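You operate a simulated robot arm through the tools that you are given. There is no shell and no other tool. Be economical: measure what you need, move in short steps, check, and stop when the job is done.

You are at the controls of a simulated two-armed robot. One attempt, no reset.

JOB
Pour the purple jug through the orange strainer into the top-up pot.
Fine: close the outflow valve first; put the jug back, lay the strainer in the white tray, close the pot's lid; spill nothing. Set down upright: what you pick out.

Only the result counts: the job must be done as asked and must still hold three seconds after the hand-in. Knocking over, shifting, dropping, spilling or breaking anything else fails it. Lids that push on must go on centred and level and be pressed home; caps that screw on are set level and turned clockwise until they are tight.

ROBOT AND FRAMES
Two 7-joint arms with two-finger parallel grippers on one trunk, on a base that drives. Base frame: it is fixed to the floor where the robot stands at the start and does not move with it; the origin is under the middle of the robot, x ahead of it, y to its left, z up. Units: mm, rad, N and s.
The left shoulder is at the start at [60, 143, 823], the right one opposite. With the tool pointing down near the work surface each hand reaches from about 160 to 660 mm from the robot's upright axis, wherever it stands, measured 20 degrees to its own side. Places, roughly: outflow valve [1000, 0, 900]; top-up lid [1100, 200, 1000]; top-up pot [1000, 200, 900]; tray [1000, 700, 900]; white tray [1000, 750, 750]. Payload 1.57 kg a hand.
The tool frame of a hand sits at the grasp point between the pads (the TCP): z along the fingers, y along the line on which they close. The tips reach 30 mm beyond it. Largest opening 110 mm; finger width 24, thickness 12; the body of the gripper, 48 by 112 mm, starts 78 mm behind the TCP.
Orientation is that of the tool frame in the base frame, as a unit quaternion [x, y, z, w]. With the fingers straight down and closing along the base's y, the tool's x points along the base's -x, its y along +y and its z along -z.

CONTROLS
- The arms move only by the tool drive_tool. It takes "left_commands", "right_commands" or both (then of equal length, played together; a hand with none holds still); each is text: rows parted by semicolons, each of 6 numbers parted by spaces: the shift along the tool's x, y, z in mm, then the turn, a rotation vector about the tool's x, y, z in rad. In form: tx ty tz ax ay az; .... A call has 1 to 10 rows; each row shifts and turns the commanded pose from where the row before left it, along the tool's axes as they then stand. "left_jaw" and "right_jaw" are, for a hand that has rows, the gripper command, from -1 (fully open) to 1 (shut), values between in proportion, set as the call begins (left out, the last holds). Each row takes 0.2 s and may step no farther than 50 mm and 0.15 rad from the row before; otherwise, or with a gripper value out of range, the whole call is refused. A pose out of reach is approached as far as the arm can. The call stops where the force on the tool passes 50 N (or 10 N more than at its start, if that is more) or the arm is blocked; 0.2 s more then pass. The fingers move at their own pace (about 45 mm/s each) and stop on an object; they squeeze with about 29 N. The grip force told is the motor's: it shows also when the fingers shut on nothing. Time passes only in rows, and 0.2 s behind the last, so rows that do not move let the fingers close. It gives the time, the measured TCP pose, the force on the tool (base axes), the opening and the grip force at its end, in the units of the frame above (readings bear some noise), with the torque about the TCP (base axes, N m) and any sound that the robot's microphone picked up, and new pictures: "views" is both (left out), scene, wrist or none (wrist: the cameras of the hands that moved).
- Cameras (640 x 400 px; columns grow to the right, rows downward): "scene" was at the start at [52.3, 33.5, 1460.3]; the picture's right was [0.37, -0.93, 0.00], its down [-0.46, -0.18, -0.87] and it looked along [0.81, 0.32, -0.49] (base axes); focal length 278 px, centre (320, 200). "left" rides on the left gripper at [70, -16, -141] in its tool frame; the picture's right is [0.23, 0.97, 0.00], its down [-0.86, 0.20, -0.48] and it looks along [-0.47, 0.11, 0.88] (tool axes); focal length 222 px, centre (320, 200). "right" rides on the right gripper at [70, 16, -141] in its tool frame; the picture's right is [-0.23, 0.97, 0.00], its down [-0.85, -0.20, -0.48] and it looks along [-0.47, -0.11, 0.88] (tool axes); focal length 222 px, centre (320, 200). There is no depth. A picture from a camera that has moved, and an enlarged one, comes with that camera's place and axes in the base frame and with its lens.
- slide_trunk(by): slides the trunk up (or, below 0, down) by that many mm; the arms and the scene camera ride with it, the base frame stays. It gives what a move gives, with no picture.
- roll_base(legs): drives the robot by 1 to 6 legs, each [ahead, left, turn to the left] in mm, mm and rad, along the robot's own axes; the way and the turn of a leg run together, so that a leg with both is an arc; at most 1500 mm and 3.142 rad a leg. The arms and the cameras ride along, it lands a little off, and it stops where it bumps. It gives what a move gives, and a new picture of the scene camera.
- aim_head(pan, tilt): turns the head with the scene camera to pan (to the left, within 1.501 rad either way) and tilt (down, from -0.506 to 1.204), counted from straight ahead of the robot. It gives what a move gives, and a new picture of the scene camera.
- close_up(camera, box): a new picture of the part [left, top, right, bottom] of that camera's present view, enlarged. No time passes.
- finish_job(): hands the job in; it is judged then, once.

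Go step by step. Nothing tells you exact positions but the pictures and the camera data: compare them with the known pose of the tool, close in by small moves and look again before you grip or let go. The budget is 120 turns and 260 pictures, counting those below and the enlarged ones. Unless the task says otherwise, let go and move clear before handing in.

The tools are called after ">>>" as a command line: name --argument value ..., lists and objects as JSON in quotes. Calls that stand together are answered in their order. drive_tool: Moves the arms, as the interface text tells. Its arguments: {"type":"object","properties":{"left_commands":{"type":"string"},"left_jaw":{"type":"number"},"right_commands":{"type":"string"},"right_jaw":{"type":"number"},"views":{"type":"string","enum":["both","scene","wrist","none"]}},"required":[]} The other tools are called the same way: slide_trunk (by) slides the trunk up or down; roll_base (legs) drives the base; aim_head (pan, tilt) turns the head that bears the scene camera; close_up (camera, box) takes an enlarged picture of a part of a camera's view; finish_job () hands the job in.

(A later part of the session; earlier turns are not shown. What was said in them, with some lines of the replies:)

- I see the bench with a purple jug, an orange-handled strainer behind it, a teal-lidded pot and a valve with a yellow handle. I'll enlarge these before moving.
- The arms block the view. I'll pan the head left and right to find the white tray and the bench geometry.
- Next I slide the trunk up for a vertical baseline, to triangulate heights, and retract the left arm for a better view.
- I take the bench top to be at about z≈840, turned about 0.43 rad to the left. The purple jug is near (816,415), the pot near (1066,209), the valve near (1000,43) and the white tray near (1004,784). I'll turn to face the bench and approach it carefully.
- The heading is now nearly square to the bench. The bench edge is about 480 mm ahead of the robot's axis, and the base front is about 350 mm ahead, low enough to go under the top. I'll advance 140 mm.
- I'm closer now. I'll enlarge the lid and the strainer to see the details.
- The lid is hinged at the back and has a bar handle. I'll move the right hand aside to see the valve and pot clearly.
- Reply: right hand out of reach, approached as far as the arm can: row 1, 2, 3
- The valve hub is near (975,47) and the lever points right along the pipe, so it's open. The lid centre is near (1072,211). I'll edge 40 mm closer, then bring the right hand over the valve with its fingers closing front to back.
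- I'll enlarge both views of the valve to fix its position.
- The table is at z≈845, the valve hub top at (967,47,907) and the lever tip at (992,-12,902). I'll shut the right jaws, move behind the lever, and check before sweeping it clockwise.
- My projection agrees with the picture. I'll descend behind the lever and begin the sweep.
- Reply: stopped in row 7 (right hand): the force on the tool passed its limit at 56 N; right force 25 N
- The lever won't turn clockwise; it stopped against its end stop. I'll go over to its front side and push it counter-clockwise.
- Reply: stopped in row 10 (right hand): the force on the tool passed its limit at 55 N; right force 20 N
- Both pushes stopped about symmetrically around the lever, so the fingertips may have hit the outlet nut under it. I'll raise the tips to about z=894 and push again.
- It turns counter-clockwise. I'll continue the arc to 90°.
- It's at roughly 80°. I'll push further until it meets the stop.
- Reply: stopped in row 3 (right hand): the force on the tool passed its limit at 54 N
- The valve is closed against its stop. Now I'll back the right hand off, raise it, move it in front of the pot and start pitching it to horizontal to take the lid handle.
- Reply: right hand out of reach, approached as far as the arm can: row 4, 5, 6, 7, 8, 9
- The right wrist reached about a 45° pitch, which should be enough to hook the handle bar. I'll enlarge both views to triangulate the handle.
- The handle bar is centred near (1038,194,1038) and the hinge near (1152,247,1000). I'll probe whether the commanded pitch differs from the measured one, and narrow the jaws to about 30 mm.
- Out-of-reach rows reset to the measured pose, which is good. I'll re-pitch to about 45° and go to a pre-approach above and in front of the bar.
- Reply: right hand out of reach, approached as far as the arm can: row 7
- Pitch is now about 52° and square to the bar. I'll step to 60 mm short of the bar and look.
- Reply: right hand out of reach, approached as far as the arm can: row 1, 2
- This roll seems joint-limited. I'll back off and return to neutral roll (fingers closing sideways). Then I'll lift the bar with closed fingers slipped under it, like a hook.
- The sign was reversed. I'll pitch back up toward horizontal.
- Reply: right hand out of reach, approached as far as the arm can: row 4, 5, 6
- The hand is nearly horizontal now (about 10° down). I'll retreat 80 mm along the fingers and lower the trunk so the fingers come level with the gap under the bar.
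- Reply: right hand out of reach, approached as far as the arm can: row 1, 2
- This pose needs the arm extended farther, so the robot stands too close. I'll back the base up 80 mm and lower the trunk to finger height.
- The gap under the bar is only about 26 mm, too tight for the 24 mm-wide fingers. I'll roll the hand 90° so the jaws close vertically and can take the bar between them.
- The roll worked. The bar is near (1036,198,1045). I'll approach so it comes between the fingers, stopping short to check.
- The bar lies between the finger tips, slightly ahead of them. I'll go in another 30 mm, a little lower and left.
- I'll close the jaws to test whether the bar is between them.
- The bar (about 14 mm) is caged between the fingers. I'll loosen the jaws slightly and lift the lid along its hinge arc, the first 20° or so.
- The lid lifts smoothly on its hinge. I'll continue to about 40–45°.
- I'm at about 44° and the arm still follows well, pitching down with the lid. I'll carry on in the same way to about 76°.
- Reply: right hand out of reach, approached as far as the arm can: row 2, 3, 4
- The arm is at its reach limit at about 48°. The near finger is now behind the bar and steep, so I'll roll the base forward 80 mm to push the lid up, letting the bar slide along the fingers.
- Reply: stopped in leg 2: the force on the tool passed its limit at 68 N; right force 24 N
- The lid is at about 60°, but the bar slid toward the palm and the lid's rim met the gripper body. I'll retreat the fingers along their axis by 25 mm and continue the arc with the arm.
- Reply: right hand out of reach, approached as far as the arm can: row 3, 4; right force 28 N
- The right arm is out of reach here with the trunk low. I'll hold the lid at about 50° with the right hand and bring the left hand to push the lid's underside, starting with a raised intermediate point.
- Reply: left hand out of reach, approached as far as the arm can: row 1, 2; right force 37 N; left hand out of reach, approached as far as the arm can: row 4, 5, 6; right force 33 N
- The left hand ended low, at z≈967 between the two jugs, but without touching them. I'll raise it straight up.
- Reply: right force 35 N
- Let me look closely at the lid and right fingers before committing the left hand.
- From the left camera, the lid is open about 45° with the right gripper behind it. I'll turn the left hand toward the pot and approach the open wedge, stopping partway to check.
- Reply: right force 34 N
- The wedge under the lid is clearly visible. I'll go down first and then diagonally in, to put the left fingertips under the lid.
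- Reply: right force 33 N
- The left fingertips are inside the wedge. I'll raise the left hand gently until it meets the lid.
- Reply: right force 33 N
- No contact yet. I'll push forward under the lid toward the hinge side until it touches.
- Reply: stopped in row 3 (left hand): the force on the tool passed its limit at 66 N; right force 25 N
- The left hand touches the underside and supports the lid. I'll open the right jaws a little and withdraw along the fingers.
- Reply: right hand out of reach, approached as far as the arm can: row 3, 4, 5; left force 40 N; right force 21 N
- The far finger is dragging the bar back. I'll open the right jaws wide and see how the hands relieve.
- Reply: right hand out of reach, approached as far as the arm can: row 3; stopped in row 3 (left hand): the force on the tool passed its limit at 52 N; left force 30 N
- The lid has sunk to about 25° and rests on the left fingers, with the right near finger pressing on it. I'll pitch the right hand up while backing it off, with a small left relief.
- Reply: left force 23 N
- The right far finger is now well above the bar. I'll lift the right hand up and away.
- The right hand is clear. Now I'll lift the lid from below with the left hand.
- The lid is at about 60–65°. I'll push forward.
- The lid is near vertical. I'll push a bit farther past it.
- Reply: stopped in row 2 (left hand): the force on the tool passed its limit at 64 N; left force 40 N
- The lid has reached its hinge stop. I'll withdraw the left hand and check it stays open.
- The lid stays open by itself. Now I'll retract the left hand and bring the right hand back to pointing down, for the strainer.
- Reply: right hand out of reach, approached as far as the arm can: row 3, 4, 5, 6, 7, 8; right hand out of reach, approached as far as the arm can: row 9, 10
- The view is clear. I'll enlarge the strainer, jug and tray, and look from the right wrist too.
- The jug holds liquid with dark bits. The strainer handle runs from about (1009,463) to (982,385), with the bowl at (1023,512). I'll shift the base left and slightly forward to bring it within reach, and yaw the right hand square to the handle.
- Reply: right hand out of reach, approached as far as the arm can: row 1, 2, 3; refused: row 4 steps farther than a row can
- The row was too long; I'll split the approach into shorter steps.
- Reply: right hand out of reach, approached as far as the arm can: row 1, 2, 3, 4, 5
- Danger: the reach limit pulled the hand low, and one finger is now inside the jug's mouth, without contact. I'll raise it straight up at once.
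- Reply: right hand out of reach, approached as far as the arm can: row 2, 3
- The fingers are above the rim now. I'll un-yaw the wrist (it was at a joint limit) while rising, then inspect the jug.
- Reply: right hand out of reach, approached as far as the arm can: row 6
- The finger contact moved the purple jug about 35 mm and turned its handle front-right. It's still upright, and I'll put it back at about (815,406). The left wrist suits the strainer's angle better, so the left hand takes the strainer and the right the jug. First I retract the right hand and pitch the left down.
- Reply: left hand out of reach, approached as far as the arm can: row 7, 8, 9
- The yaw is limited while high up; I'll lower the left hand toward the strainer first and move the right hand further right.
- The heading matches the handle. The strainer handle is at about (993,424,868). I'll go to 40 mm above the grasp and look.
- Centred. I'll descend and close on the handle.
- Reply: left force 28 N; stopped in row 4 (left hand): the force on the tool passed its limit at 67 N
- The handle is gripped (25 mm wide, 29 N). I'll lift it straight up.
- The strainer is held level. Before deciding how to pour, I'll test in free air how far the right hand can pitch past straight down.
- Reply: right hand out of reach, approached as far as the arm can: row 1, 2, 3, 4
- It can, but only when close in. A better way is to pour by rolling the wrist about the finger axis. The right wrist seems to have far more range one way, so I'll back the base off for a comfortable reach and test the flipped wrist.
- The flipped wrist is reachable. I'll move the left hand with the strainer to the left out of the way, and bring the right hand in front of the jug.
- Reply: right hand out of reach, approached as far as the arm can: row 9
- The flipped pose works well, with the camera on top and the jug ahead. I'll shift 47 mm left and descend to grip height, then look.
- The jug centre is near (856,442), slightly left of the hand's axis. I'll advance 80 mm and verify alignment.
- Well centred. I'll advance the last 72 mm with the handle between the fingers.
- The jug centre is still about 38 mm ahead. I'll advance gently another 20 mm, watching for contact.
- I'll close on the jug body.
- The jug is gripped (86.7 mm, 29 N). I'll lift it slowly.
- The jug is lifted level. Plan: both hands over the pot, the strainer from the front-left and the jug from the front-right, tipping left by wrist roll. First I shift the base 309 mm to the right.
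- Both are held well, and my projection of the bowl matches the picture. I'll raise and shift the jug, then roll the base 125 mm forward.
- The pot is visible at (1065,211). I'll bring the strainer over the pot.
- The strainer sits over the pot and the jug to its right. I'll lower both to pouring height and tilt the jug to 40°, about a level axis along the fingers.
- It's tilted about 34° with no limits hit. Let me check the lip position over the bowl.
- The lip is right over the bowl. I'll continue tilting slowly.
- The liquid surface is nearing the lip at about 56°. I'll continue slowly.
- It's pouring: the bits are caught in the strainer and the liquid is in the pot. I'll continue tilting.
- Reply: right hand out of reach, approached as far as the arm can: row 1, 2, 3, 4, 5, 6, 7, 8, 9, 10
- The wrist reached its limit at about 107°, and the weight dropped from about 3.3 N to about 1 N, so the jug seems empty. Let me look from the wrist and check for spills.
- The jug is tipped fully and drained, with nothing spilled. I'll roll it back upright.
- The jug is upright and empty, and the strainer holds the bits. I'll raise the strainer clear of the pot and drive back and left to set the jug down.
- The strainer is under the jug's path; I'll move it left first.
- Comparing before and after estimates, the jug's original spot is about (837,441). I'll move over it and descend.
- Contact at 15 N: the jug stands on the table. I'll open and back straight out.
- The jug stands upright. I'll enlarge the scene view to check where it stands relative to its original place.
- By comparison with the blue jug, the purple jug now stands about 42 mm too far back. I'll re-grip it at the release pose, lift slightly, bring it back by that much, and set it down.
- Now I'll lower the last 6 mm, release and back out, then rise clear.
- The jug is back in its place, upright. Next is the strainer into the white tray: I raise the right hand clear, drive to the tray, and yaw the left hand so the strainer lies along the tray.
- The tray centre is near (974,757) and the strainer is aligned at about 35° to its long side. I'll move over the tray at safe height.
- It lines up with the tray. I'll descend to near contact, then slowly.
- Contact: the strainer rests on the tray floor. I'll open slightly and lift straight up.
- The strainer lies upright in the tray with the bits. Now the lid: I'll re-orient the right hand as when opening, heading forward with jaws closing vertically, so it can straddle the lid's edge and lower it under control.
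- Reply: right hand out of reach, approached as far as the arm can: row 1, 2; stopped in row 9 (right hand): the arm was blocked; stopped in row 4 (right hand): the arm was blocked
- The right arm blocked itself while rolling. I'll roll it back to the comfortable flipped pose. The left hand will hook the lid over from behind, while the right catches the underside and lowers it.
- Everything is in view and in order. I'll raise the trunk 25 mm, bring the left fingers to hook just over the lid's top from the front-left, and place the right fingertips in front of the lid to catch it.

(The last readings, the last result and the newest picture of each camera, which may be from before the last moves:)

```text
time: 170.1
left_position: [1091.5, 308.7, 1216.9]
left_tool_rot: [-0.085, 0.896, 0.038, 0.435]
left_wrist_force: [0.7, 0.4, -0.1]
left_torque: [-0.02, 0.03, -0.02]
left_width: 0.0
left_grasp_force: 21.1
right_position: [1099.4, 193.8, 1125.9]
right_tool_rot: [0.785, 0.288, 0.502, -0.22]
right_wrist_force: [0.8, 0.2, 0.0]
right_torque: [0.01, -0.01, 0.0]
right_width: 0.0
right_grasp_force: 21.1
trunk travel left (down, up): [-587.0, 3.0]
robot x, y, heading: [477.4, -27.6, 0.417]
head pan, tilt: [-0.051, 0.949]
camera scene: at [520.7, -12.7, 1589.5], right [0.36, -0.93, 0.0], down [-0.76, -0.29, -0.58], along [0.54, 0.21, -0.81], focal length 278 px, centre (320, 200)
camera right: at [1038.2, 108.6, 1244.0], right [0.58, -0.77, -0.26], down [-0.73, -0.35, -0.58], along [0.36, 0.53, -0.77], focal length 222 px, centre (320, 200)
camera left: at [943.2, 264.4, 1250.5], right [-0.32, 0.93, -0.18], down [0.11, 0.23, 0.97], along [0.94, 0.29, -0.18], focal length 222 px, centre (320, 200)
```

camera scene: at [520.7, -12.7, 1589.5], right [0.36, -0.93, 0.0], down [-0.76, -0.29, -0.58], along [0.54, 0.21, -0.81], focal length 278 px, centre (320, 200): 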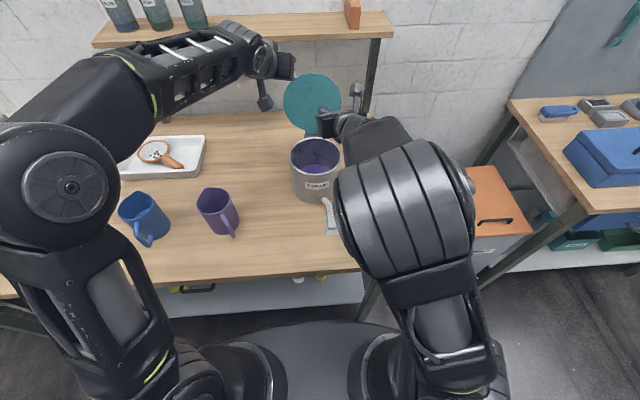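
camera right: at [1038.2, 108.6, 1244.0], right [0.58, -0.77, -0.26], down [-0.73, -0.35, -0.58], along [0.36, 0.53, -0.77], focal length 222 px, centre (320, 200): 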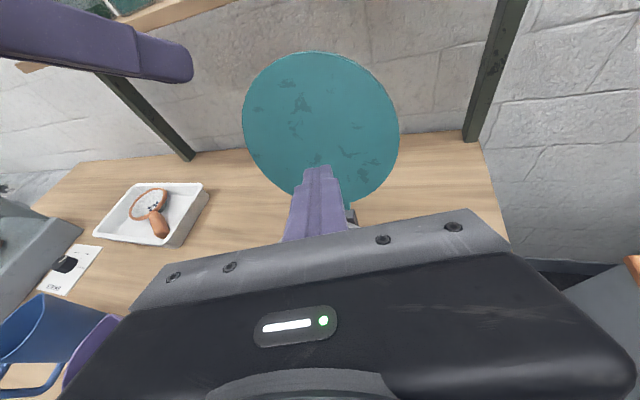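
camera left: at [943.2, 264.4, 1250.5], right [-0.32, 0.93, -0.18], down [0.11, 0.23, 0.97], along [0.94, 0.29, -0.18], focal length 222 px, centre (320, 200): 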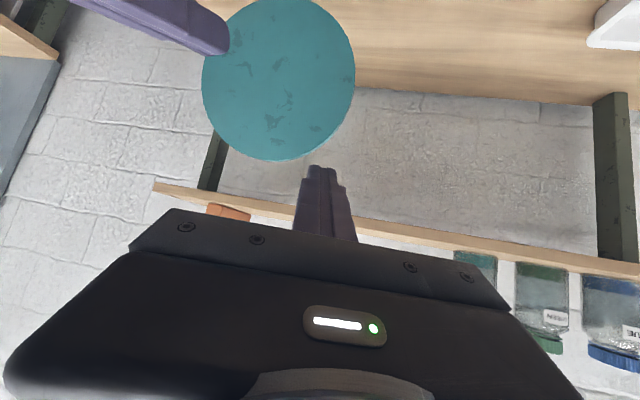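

The finger will pass just over the lid edge. I'll advance it 90 mm along its axis, then pull toward the robot.

>>> drive_tool --left_commands "0 0 30 0 0 0;0 0 30 0 0 0;0 0 30 0 0 0;6 -2.4 -7.6 0 0 0;6 -2.4 -7.6 0 0 0;6 -2.4 -7.6 0 0 0" --views "wrist"

```text
time: 170.7
left_position: [1136.2, 315.3, 1184.8]
left_tool_rot: [-0.086, 0.896, 0.037, 0.434]
left_wrist_force: [-26.3, -4.0, 11.3]
left_torque: [-0.16, 0.42, -0.29]
left_width: 0.0
left_grasp_force: 21.7
right_position: [1097.6, 194.0, 1125.1]
right_tool_rot: [0.785, 0.287, 0.504, -0.218]
right_wrist_force: [1.0, -0.4, 0.3]
right_torque: [0.01, 0.02, 0.09]
right_width: 0.1
right_grasp_force: 21.7
trunk travel left (down, up): [-587.0, 3.0]
robot x, y, heading: [481.4, -24.6, 0.42]
head pan, tilt: [-0.051, 0.949]
stopped in row 3 (left hand): the force on the tool passed its limit at 61 N (the readings are from after the stop); the commanded pose is now the measured one
camera left: at [987.4, 271.4, 1219.0], right [-0.32, 0.93, -0.19], down [0.11, 0.23, 0.97], along [0.94, 0.29, -0.18], focal length 222 px, centre (320, 200)
```

left: 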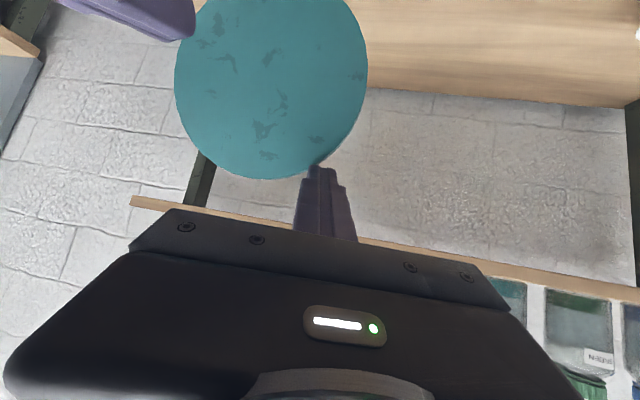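

The fingertip met the lid's front face. I'll back off, go 22 mm higher, pass over, lower behind and then pull.

>>> drive_tool --left_commands "0 0 -15 0 0 0;-17.3 0 -13.5 0 0 0;0 0 30 0 0 0;0 0 32 0 0 0;9.4 0 7.4 0 0 0" --views "wrist"

```text
time: 171.9
left_position: [1173.7, 322.2, 1169.3]
left_tool_rot: [-0.086, 0.893, 0.038, 0.439]
left_wrist_force: [2.7, 3.0, 16.3]
left_torque: [-0.27, 0.15, 0.01]
left_width: 0.0
left_grasp_force: 20.6
right_position: [1096.6, 194.2, 1125.8]
right_tool_rot: [0.785, 0.287, 0.503, -0.218]
right_wrist_force: [0.5, 0.0, -0.5]
right_torque: [-0.01, 0.0, -0.03]
right_width: 0.0
right_grasp_force: 21.0
trunk travel left (down, up): [-587.0, 3.0]
robot x, y, heading: [479.4, -26.7, 0.42]
head pan, tilt: [-0.051, 0.949]
camera left: at [1025.7, 277.8, 1202.4], right [-0.32, 0.93, -0.19], down [0.1, 0.23, 0.97], along [0.94, 0.29, -0.17], focal length 222 px, centre (320, 200)
```

left: 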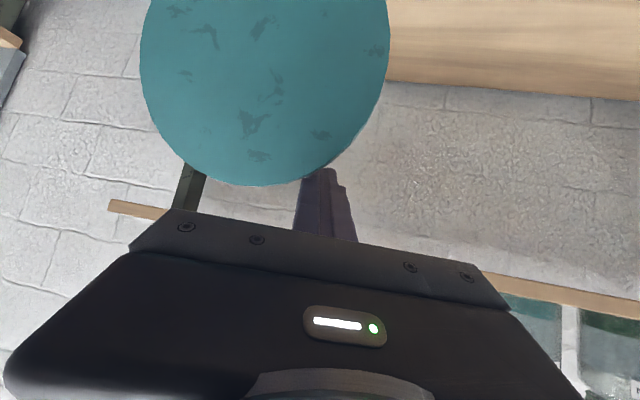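

The finger is now over and behind the edge. I'll pull toward the robot.

>>> drive_tool --left_commands "6 -2.4 -7.6 0 0 0;6 -2.4 -7.6 0 0 0;6 -2.4 -7.6 0 0 0;6 -2.4 -7.6 0 0 0;6 -2.4 -7.6 0 0 0" --views "both"

```text
time: 173.1
left_position: [1126.5, 301.1, 1174.2]
left_tool_rot: [-0.085, 0.892, 0.037, 0.443]
left_wrist_force: [-4.5, 1.3, 39.1]
left_torque: [-0.68, 0.41, -0.11]
left_width: 0.4
left_grasp_force: 21.7
right_position: [1094.6, 194.1, 1127.5]
right_tool_rot: [0.784, 0.288, 0.504, -0.219]
right_wrist_force: [0.3, 0.0, 0.3]
right_torque: [-0.02, -0.02, 0.03]
right_width: 0.1
right_grasp_force: 21.4
trunk travel left (down, up): [-587.0, 3.0]
robot x, y, heading: [481.0, -28.5, 0.416]
head pan, tilt: [-0.051, 0.949]
camera scene: at [514.2, -14.3, 1589.8], right [0.36, -0.93, 0.0], down [-0.76, -0.29, -0.58], along [0.55, 0.21, -0.81], focal length 278 px, centre (320, 200)
camera left: at [978.0, 256.7, 1205.0], right [-0.32, 0.93, -0.19], down [0.1, 0.23, 0.97], along [0.94, 0.29, -0.16], focal length 222 px, centre (320, 200)
```

scene: 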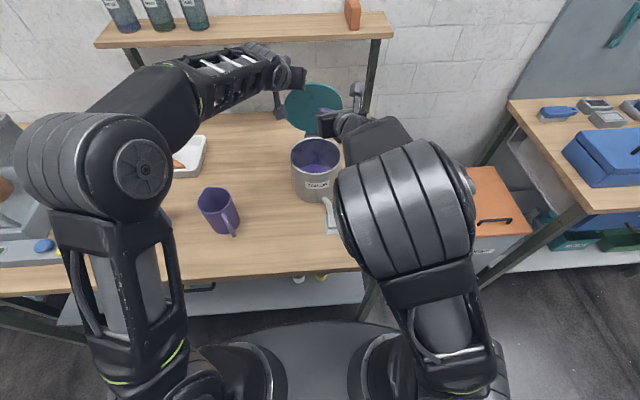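
left: 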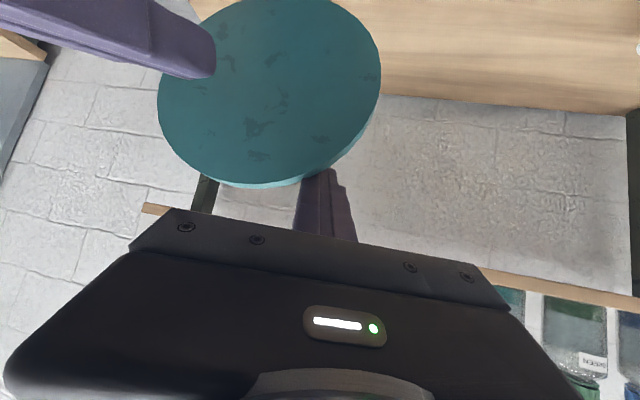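

The lid is tipping toward the robot, at about 75° now. I'll continue pulling while retreating the right fingers ahead of it as a catch.

>>> drive_tool --left_commands "10.3 -2.9 -6.6 0 0 0;10.3 -2.9 -6.6 0 0 0;10.3 -2.9 -6.6 0 0 0;10.3 -2.9 -6.6 0 0 0" --right_commands "-10.2 -3.4 -8 0 0 0;-10.2 -3.4 -8 0 0 0;-10.2 -3.4 -8 0 0 0;-10.2 -3.4 -8 0 0 0" --views "scene"

>>> close_up --camera "left" --box '[0, 0, 640, 400]'

```text
time: 173.8
left_position: [1109.1, 292.9, 1171.6]
left_tool_rot: [-0.087, 0.888, 0.036, 0.45]
left_wrist_force: [-2.4, 2.0, 18.5]
left_torque: [-0.32, 0.23, -0.08]
left_width: 0.0
left_grasp_force: 21.6
right_position: [1073.6, 185.4, 1112.7]
right_tool_rot: [0.785, 0.288, 0.502, -0.219]
right_wrist_force: [0.2, -0.5, -0.6]
right_torque: [-0.01, -0.02, 0.05]
right_width: 0.0
right_grasp_force: 21.7
trunk travel left (down, up): [-587.0, 3.0]
robot x, y, heading: [480.1, -25.1, 0.416]
head pan, tilt: [-0.051, 0.949]
stopped in row 3 (left hand): the force on the tool passed its limit at 52 N (the readings are from after the stop); the commanded pose is now the measured one
camera scene: at [518.4, -12.0, 1588.9], right [0.36, -0.93, 0.0], down [-0.76, -0.29, -0.58], along [0.54, 0.21, -0.81], focal length 278 px, centre (320, 200)
```

scene: 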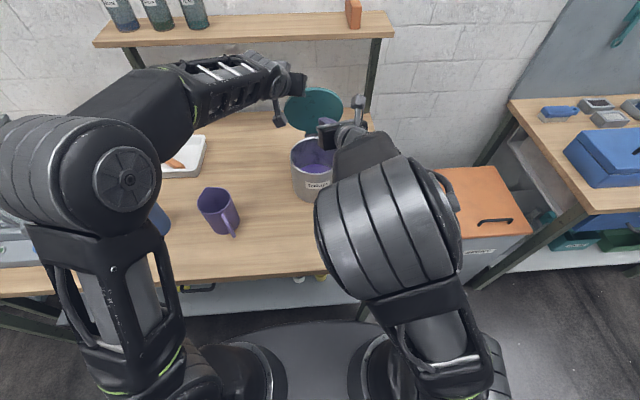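

```text
1.00 times, centred on (320, 200) of left (not enlarged: the box is as wide or as high as the picture)
camera zoom: at [960.0, 249.1, 1200.2], right [-0.31, 0.93, -0.2], down [0.08, 0.23, 0.97], along [0.95, 0.29, -0.15], focal length 222 px, centre (320, 200)
```

zoom: 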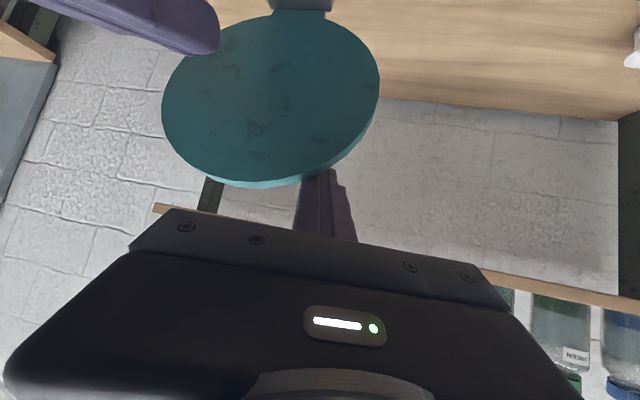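

The lid is at about 60°. I'll continue along its arc in smaller steps.

>>> drive_tool --left_commands "6 -1.9 -5 0 0 0;7 -1.9 -4 0 0 0;7 -1.9 -4 0 0 0;8 -1.9 -3 0 0 0;8 -1.9 -3 0 0 0" --right_commands "-10.2 -3.4 -8 0 0 0;-10.2 -3.4 -8 0 0 0;-10.2 -3.4 -8 0 0 0;-10.2 -3.4 -8 0 0 0;-10.2 -3.4 -8 0 0 0" --views "none"

>>> close_up --camera "left" --box '[0, 0, 640, 400]'

```text
time: 175.0
left_position: [1069.8, 275.9, 1160.9]
left_tool_rot: [-0.087, 0.887, 0.036, 0.452]
left_wrist_force: [-19.1, 2.7, 45.0]
left_torque: [-0.25, -0.37, -0.13]
left_width: 0.1
left_grasp_force: 21.4
right_position: [1014.8, 159.2, 1085.2]
right_tool_rot: [0.783, 0.288, 0.506, -0.218]
right_wrist_force: [-0.8, -0.1, -0.3]
right_torque: [0.0, 0.04, -0.04]
right_width: 0.3
right_grasp_force: 21.1
trunk travel left (down, up): [-587.0, 3.0]
robot x, y, heading: [475.9, -24.9, 0.418]
head pan, tilt: [-0.051, 0.949]
```

```text
1.00 times, centred on (320, 200) of left (not enlarged: the box is as wide or as high as the picture)
camera zoom: at [921.5, 231.0, 1187.4], right [-0.31, 0.93, -0.2], down [0.07, 0.23, 0.97], along [0.95, 0.29, -0.14], focal length 222 px, centre (320, 200)
```

zoom: 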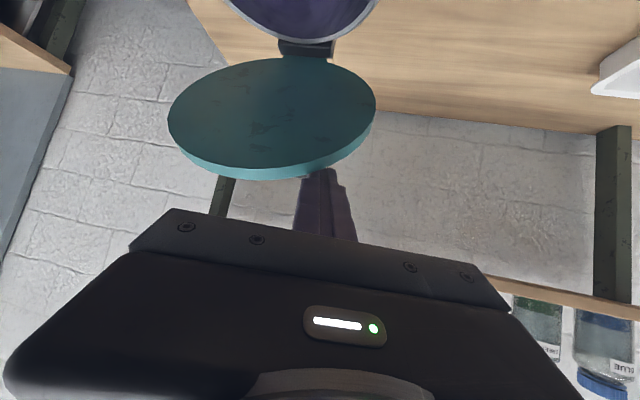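

It's at about 45° and the stiff hinge holds it. I'll continue downward, and withdraw the right hand from the lid's path.

>>> drive_tool --left_commands "9.7 -1.7 -1 0 0 0;9.7 -1.7 -1 0 0 0;9.7 -1.7 0 0 0 0;9.7 -1.7 0 0 0 0;9.7 -1.7 0 0 0 0" --right_commands "0 0 -35 0 0 0;0 0 -35 0 0 0;0 0 -35 0 0 0;0 0 -35 0 0 0;0 0 -35 0 0 0" --views "none"

>>> close_up --camera "scene" --box '[230, 60, 390, 220]'

```text
time: 175.4
left_position: [1070.7, 275.3, 1159.6]
left_tool_rot: [-0.087, 0.883, 0.033, 0.46]
left_wrist_force: [-13.2, 2.9, 30.5]
left_torque: [-0.17, -0.26, -0.08]
left_width: 0.1
left_grasp_force: 21.3
right_position: [993.8, 137.3, 1097.9]
right_tool_rot: [0.785, 0.288, 0.504, -0.218]
right_wrist_force: [0.2, 0.4, -1.2]
right_torque: [-0.02, -0.02, 0.02]
right_width: 0.0
right_grasp_force: 21.2
trunk travel left (down, up): [-587.0, 3.0]
robot x, y, heading: [479.7, -25.8, 0.419]
head pan, tilt: [-0.051, 0.949]
stopped in row 2 (left hand): the force on the tool passed its limit at 62 N (the readings are from after the stop); the commanded pose is now the measured one
```

```text
2.50 times, centred on (310, 140) of scene
camera zoom: at [516.1, -11.8, 1589.1], right [0.36, -0.93, 0.0], down [-0.76, -0.29, -0.58], along [0.54, 0.21, -0.81], focal length 695 px, centre (345, 350)
```

zoom: 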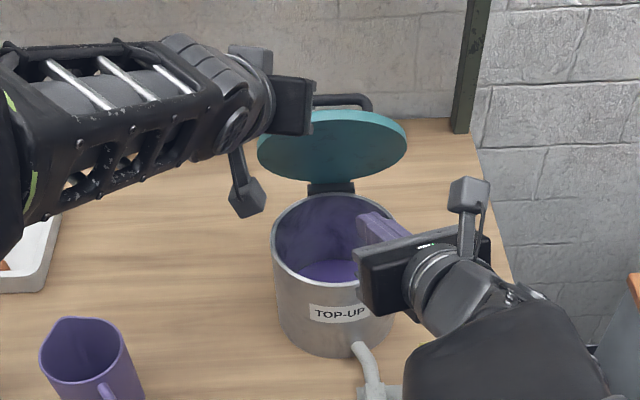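

The left tip has drifted under the handle's end and is jamming. I'll bring the right fingers back under the lid as support, then free the left.

>>> drive_tool --right_commands "13.9 10.7 30.4 0 0 0;13.9 10.7 30.4 0 0 0" --views "none"

>>> drive_tool --left_commands "0 0 -15 0 0 0;0 0 -25 0 0 0;0 0 -30 0 0 0;0 0 -30 0 0 0" --views "both"

```text
time: 176.0
left_position: [1065.9, 273.7, 1157.7]
left_tool_rot: [-0.088, 0.884, 0.036, 0.458]
left_wrist_force: [-14.6, 3.5, 36.2]
left_torque: [-0.15, -0.29, -0.03]
left_width: 0.3
left_grasp_force: 21.1
right_position: [1055.9, 165.7, 1100.6]
right_tool_rot: [0.784, 0.289, 0.505, -0.219]
right_wrist_force: [0.1, 1.3, -0.4]
right_torque: [-0.01, -0.02, -0.01]
right_width: 0.1
right_grasp_force: 21.2
trunk travel left (down, up): [-587.0, 3.0]
robot x, y, heading: [478.8, -26.8, 0.42]
head pan, tilt: [-0.051, 0.949]
```

```text
time: 177.0
left_position: [990.7, 259.8, 1209.4]
left_tool_rot: [-0.086, 0.887, 0.034, 0.453]
left_wrist_force: [-0.2, 0.8, -0.4]
left_torque: [-0.02, 0.02, -0.06]
left_width: 0.1
left_grasp_force: 21.1
right_position: [1058.5, 165.8, 1099.6]
right_tool_rot: [0.785, 0.288, 0.503, -0.219]
right_wrist_force: [0.2, 0.3, -0.7]
right_torque: [0.0, -0.02, -0.02]
right_width: 0.2
right_grasp_force: 21.5
trunk travel left (down, up): [-587.0, 3.0]
robot x, y, heading: [482.8, -27.5, 0.413]
head pan, tilt: [-0.051, 0.949]
camera scene: at [517.6, -12.0, 1589.5], right [0.36, -0.93, 0.0], down [-0.76, -0.29, -0.58], along [0.54, 0.21, -0.81], focal length 278 px, centre (320, 200)
camera left: at [840.2, 216.2, 1237.3], right [-0.31, 0.93, -0.2], down [0.07, 0.23, 0.97], along [0.95, 0.29, -0.14], focal length 222 px, centre (320, 200)
```

scene: 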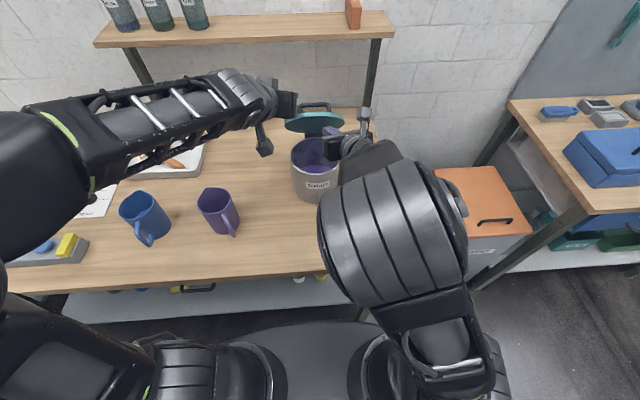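
left: 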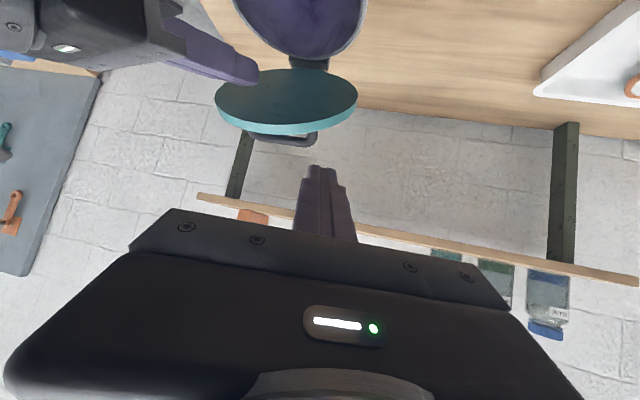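

The left hand is free and the lid is at about 40°. I'll lower the right fingers and see whether the lid follows.

>>> drive_tool --right_commands "-9.2 0.5 4 0 0 0;-9.2 0.5 4 0 0 0;-9.2 0.5 4 0 0 0;-9.2 0.5 4 0 0 0" --views "none"

>>> close_up --camera "left" --box '[140, 0, 440, 190]'

```text
time: 178.0
left_position: [991.0, 260.2, 1209.2]
left_tool_rot: [-0.087, 0.887, 0.035, 0.452]
left_wrist_force: [0.4, 0.7, -0.2]
left_torque: [0.0, 0.02, 0.01]
left_width: 0.1
left_grasp_force: 21.1
right_position: [1059.8, 166.1, 1058.4]
right_tool_rot: [0.785, 0.289, 0.502, -0.22]
right_wrist_force: [0.1, -0.1, 0.5]
right_torque: [-0.01, 0.0, -0.01]
right_width: 0.0
right_grasp_force: 21.5
trunk travel left (down, up): [-587.0, 3.0]
robot x, y, heading: [482.2, -27.7, 0.42]
head pan, tilt: [-0.051, 0.949]
```

```text
2.11 times, centred on (290, 95) of left
camera zoom: at [841.7, 216.1, 1237.2], right [-0.31, 0.93, -0.2], down [0.07, 0.23, 0.97], along [0.95, 0.29, -0.14], focal length 468 px, centre (383, 421)
```

zoom: 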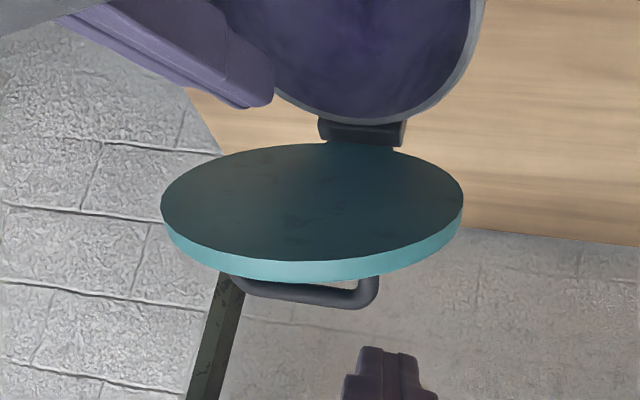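

The hinge friction holds the lid by itself, so I can simply press it down. I'll withdraw the right hand fully and press near the front rim with the left fingertips.

>>> drive_tool --left_commands "0 0 0 0 0 0;0 0 0 0 0 0;0 0 0 0 0 0;0 0 0 0 0 0;24.9 -31.7 22.9 0 0 0;24.9 -31.7 22.9 0 0 0" --right_commands "0 8 -38 0 0 0;0 8 -38 0 0 0;0 8 -38 0 0 0;0 8 -38 0 0 0;0 8 -38 0 0 0;0 0 0 0 0 0" --views "both"

```text
time: 179.4
left_position: [1010.2, 198.7, 1144.9]
left_tool_rot: [-0.085, 0.887, 0.034, 0.453]
left_wrist_force: [-0.1, -0.5, 0.1]
left_torque: [-0.01, 0.03, 0.02]
left_width: 0.0
left_grasp_force: 21.5
right_position: [1000.1, 28.6, 1148.0]
right_tool_rot: [0.787, 0.289, 0.5, -0.219]
right_wrist_force: [-0.5, 0.6, 0.3]
right_torque: [0.02, -0.01, 0.02]
right_width: 0.0
right_grasp_force: 21.5
right hand out of reach, approached as far as the arm can: row 4, 5
trunk travel left (down, up): [-587.0, 3.0]
robot x, y, heading: [479.6, -29.7, 0.419]
head pan, tilt: [-0.051, 0.949]
camera scene: at [520.0, -12.8, 1589.5], right [0.36, -0.93, 0.0], down [-0.76, -0.29, -0.58], along [0.54, 0.21, -0.81], focal length 278 px, centre (320, 200)
camera right: at [939.8, -56.2, 1268.1], right [0.58, -0.77, -0.26], down [-0.73, -0.36, -0.58], along [0.35, 0.53, -0.77], focal length 222 px, centre (320, 200)
camera left: at [861.2, 154.8, 1172.4], right [-0.31, 0.93, -0.2], down [0.07, 0.23, 0.97], along [0.95, 0.29, -0.14], focal length 222 px, centre (320, 200)
```

scene: 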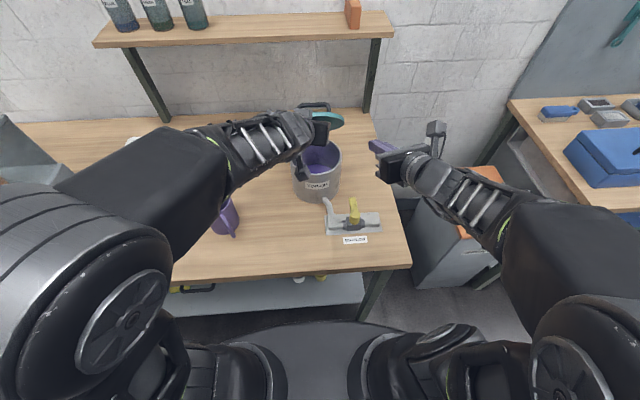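
right: 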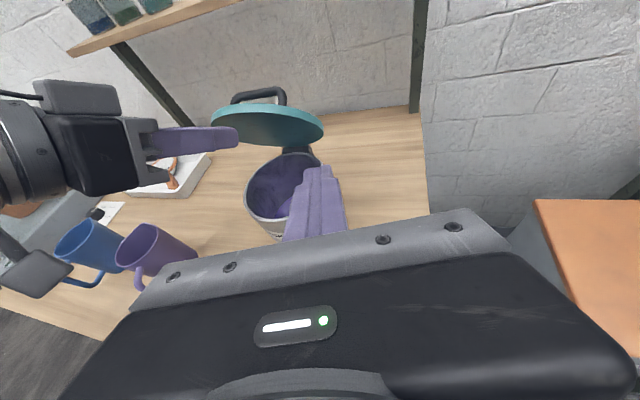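
left: 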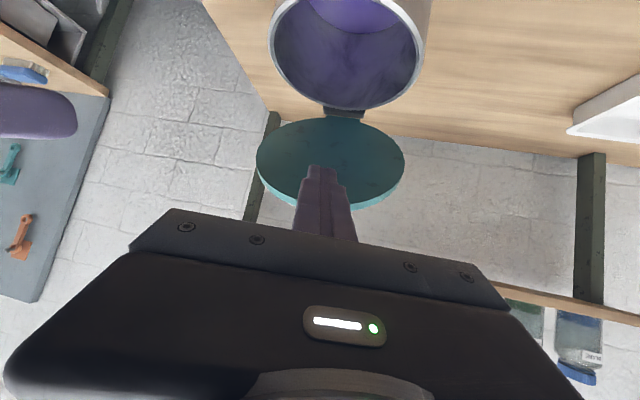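

The lid is actually at about 55° and my fingertip is below its rim. I'll raise it, come over the rim at the centre with just the fingertip, and push along the arc.

>>> drive_tool --left_commands "-24.3 0 -17.7 0 0 0;-24.3 0 -17.7 0 0 0;-15.7 3.1 21.5 0 0 0;-15.7 3.1 21.5 0 0 0;15 0 10.9 0 0 0;15 0 10.9 0 0 0;18.1 -3.6 -6 0 0 0;18.1 -3.6 -6 0 0 0" --views "wrist"

```text
time: 181.2
left_position: [1032.5, 200.9, 1146.1]
left_tool_rot: [-0.086, 0.887, 0.035, 0.453]
left_wrist_force: [0.1, 0.7, -1.2]
left_torque: [0.01, 0.0, -0.02]
left_width: 0.0
left_grasp_force: 21.0
right_position: [1000.2, 29.1, 1147.0]
right_tool_rot: [0.786, 0.289, 0.501, -0.219]
right_wrist_force: [-0.3, 0.5, 0.2]
right_torque: [0.03, -0.01, -0.03]
right_width: 0.0
right_grasp_force: 20.8
trunk travel left (down, up): [-587.0, 3.0]
robot x, y, heading: [482.1, -25.1, 0.415]
head pan, tilt: [-0.051, 0.949]
camera left: at [882.7, 156.7, 1173.4], right [-0.31, 0.93, -0.2], down [0.07, 0.23, 0.97], along [0.95, 0.29, -0.14], focal length 222 px, centre (320, 200)
```

left: 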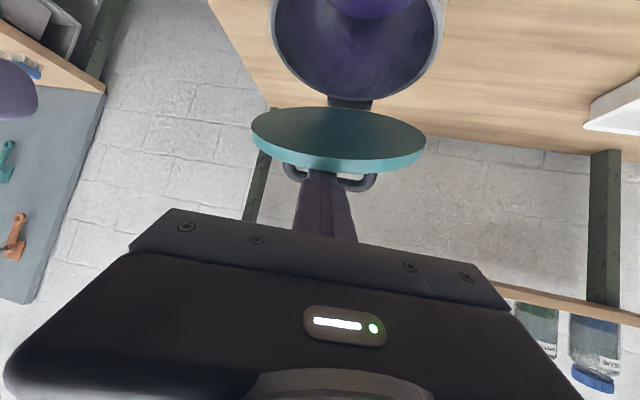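

Now the finger is over the rim between the handle legs. I'll continue pushing along the arc.

>>> drive_tool --left_commands "14.9 -2.3 -0.7 0 0 0;14.9 -2.3 -0.7 0 0 0;15 -2 0 0 0 0;15 -2 1 0 0 0;16 -1.5 2 0 0 0;16 -1.5 2 0 0 0" --views "wrist"

```text
time: 182.6
left_position: [984.0, 179.0, 1068.9]
left_tool_rot: [-0.086, 0.887, 0.035, 0.453]
left_wrist_force: [0.8, -0.1, 0.2]
left_torque: [0.02, 0.0, 0.02]
left_width: 0.3
left_grasp_force: 21.0
right_position: [999.8, 29.3, 1149.0]
right_tool_rot: [0.786, 0.289, 0.502, -0.219]
right_wrist_force: [-0.2, -0.2, 1.2]
right_torque: [0.02, 0.02, 0.0]
right_width: 0.1
right_grasp_force: 20.6
trunk travel left (down, up): [-587.0, 3.0]
robot x, y, heading: [481.2, -26.5, 0.42]
head pan, tilt: [-0.051, 0.949]
camera left: at [835.9, 135.1, 1096.4], right [-0.31, 0.93, -0.2], down [0.07, 0.23, 0.97], along [0.95, 0.29, -0.14], focal length 222 px, centre (320, 200)
```

left: 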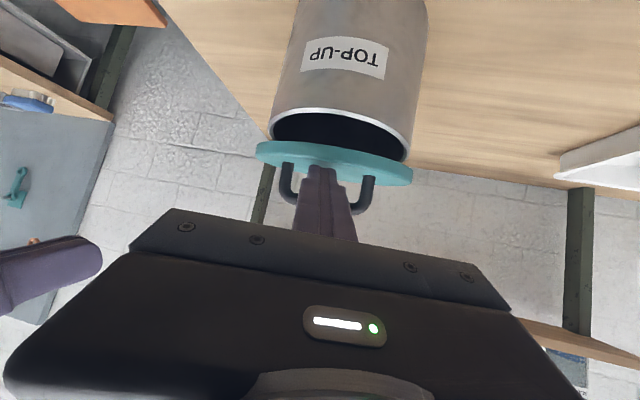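

Nearly closed. I'll press straight down until it seats.

>>> drive_tool --left_commands "8.1 0 5.9 0 0 0;8.1 0 5.9 0 0 0;8.1 0 5.9 0 0 0;8.1 0 5.9 0 0 0;8.1 0 5.9 0 0 0;8.1 0 5.9 0 0 0" --views "wrist"

```text
time: 183.7
left_position: [989.1, 178.2, 1039.8]
left_tool_rot: [-0.089, 0.88, 0.032, 0.466]
left_wrist_force: [-10.2, 0.6, 25.1]
left_torque: [0.15, -0.1, 0.05]
left_width: 0.0
left_grasp_force: 21.3
right_position: [997.2, 31.3, 1150.3]
right_tool_rot: [0.785, 0.289, 0.503, -0.219]
right_wrist_force: [0.4, -0.7, 0.5]
right_torque: [-0.02, -0.01, -0.01]
right_width: 0.0
right_grasp_force: 20.9
trunk travel left (down, up): [-587.0, 3.0]
robot x, y, heading: [479.4, -27.7, 0.417]
head pan, tilt: [-0.051, 0.949]
stopped in row 5 (left hand): the force on the tool passed its limit at 59 N (the readings are from after the stop); the commanded pose is now the measured one
camera left: at [838.7, 135.0, 1062.9], right [-0.3, 0.93, -0.21], down [0.04, 0.24, 0.97], along [0.95, 0.29, -0.11], focal length 222 px, centre (320, 200)
```

left: 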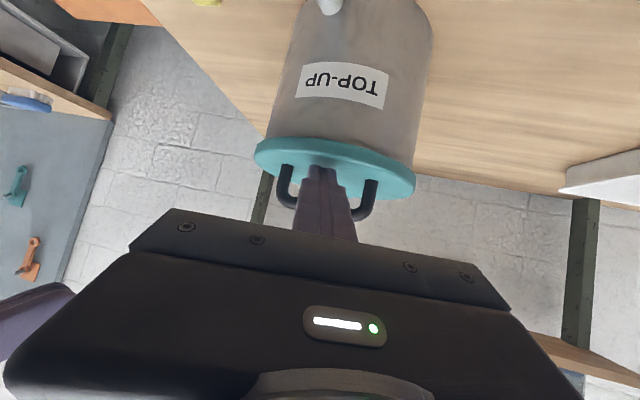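

The lid is seated, pressed with 59 N. I'll withdraw the left hand straight back and up and do a final check.

>>> drive_tool --left_commands "-5 0 -10 0 0 0;-10 0 -30 0 0 0;-10 0 -35 0 0 0;-10 5 -40 0 0 0;-10 20 -40 0 0 0;-10 30 -30 0 0 0;0 40 0 0 0 0" --views "none"

>>> aim_head --pan 0.1 --tilt 0.85

```text
time: 185.3
left_position: [870.5, 249.6, 1163.6]
left_tool_rot: [-0.088, 0.882, 0.031, 0.462]
left_wrist_force: [0.5, 0.9, -0.2]
left_torque: [-0.03, 0.0, -0.04]
left_width: 0.0
left_grasp_force: 21.2
left hand out of reach, approached as far as the arm can: row 5, 6
right_position: [1001.1, 31.7, 1148.6]
right_tool_rot: [0.786, 0.29, 0.5, -0.219]
right_wrist_force: [-0.6, 1.5, -0.8]
right_torque: [-0.02, -0.02, -0.03]
right_width: 0.0
right_grasp_force: 21.6
trunk travel left (down, up): [-587.0, 3.0]
robot x, y, heading: [478.3, -24.3, 0.42]
head pan, tilt: [-0.051, 0.949]
```

```text
time: 186.0
left_position: [869.2, 246.6, 1163.5]
left_tool_rot: [-0.088, 0.882, 0.033, 0.462]
left_wrist_force: [-1.1, -0.5, 0.5]
left_torque: [-0.02, -0.03, 0.02]
left_width: 0.0
left_grasp_force: 21.0
right_position: [999.2, 31.0, 1149.7]
right_tool_rot: [0.786, 0.289, 0.501, -0.219]
right_wrist_force: [-0.7, -0.2, -0.1]
right_torque: [-0.01, -0.01, -0.02]
right_width: 0.1
right_grasp_force: 21.0
trunk travel left (down, up): [-587.0, 3.0]
robot x, y, heading: [478.1, -28.4, 0.417]
head pan, tilt: [0.099, 0.85]
camera scene: at [518.5, 0.0, 1597.0], right [0.5, -0.87, 0.0], down [-0.65, -0.37, -0.66], along [0.57, 0.33, -0.75], focal length 278 px, centre (320, 200)
```

scene: 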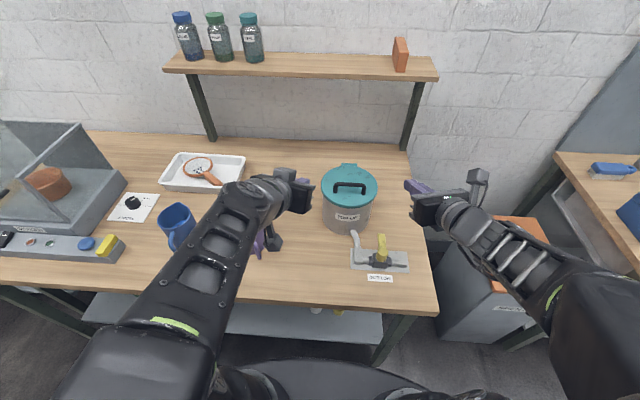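

The lid is closed. I'll enlarge the tray, pot and valve for a last verification.

>>> close_up --camera "scene" --box '[150, 130, 290, 270]'

>>> close_up --camera "scene" --box '[290, 140, 430, 290]'

```text
2.86 times, centred on (220, 200) of scene
camera zoom: at [518.5, 0.0, 1597.0], right [0.5, -0.87, 0.0], down [-0.65, -0.37, -0.66], along [0.57, 0.33, -0.75], focal length 795 px, centre (606, 200)
```

zoom: 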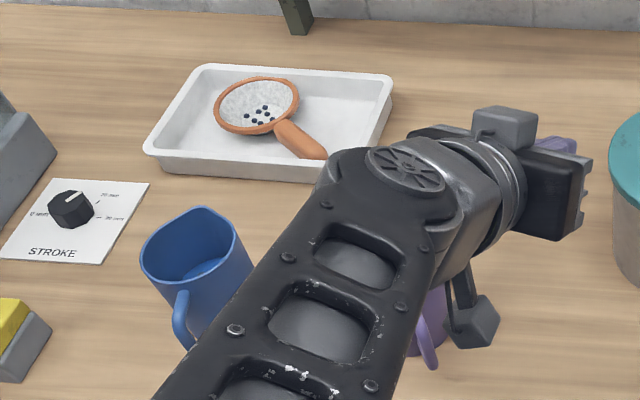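

```text
2.67 times, centred on (360, 215) of scene
camera zoom: at [518.5, 0.0, 1597.0], right [0.5, -0.87, 0.0], down [-0.65, -0.37, -0.66], along [0.57, 0.33, -0.75], focal length 742 px, centre (213, 160)
```

zoom: 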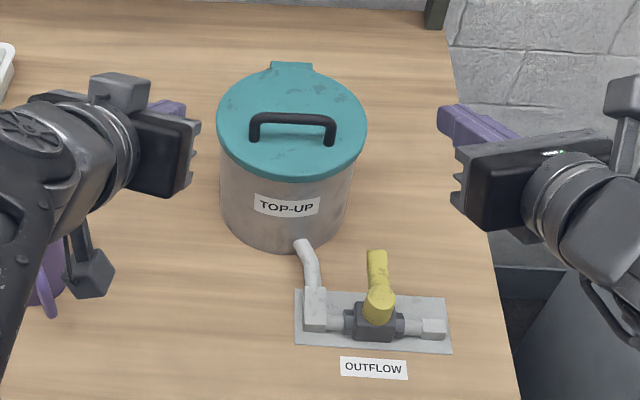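

The valve is shut, the lid is seated and the strainer lies upright in the tray with the bits. The jug stood upright in its place when last fully in view, and both hands are empty and clear, so I'm handing in.

>>> finish_job

```text
The job is handed in.
```

I poured the purple jug through the orange strainer into the top-up pot and handed the job in; I saw no spill in the pictures.

- **Outflow valve:** I closed it first, turning the lever until it met its stop.
- **Jug:** While reaching for the strainer, the right hand accidentally touched the jug, moved it about 35 mm and turned it. I set it down upright at my best estimate of its original spot, with its handle facing slightly differently. In the final pictures the left arm mostly hides it.
- **Strainer:** It lies upright inside the white tray, holding the bits it caught.
- **Pot lid:** It is shut and pressed down.
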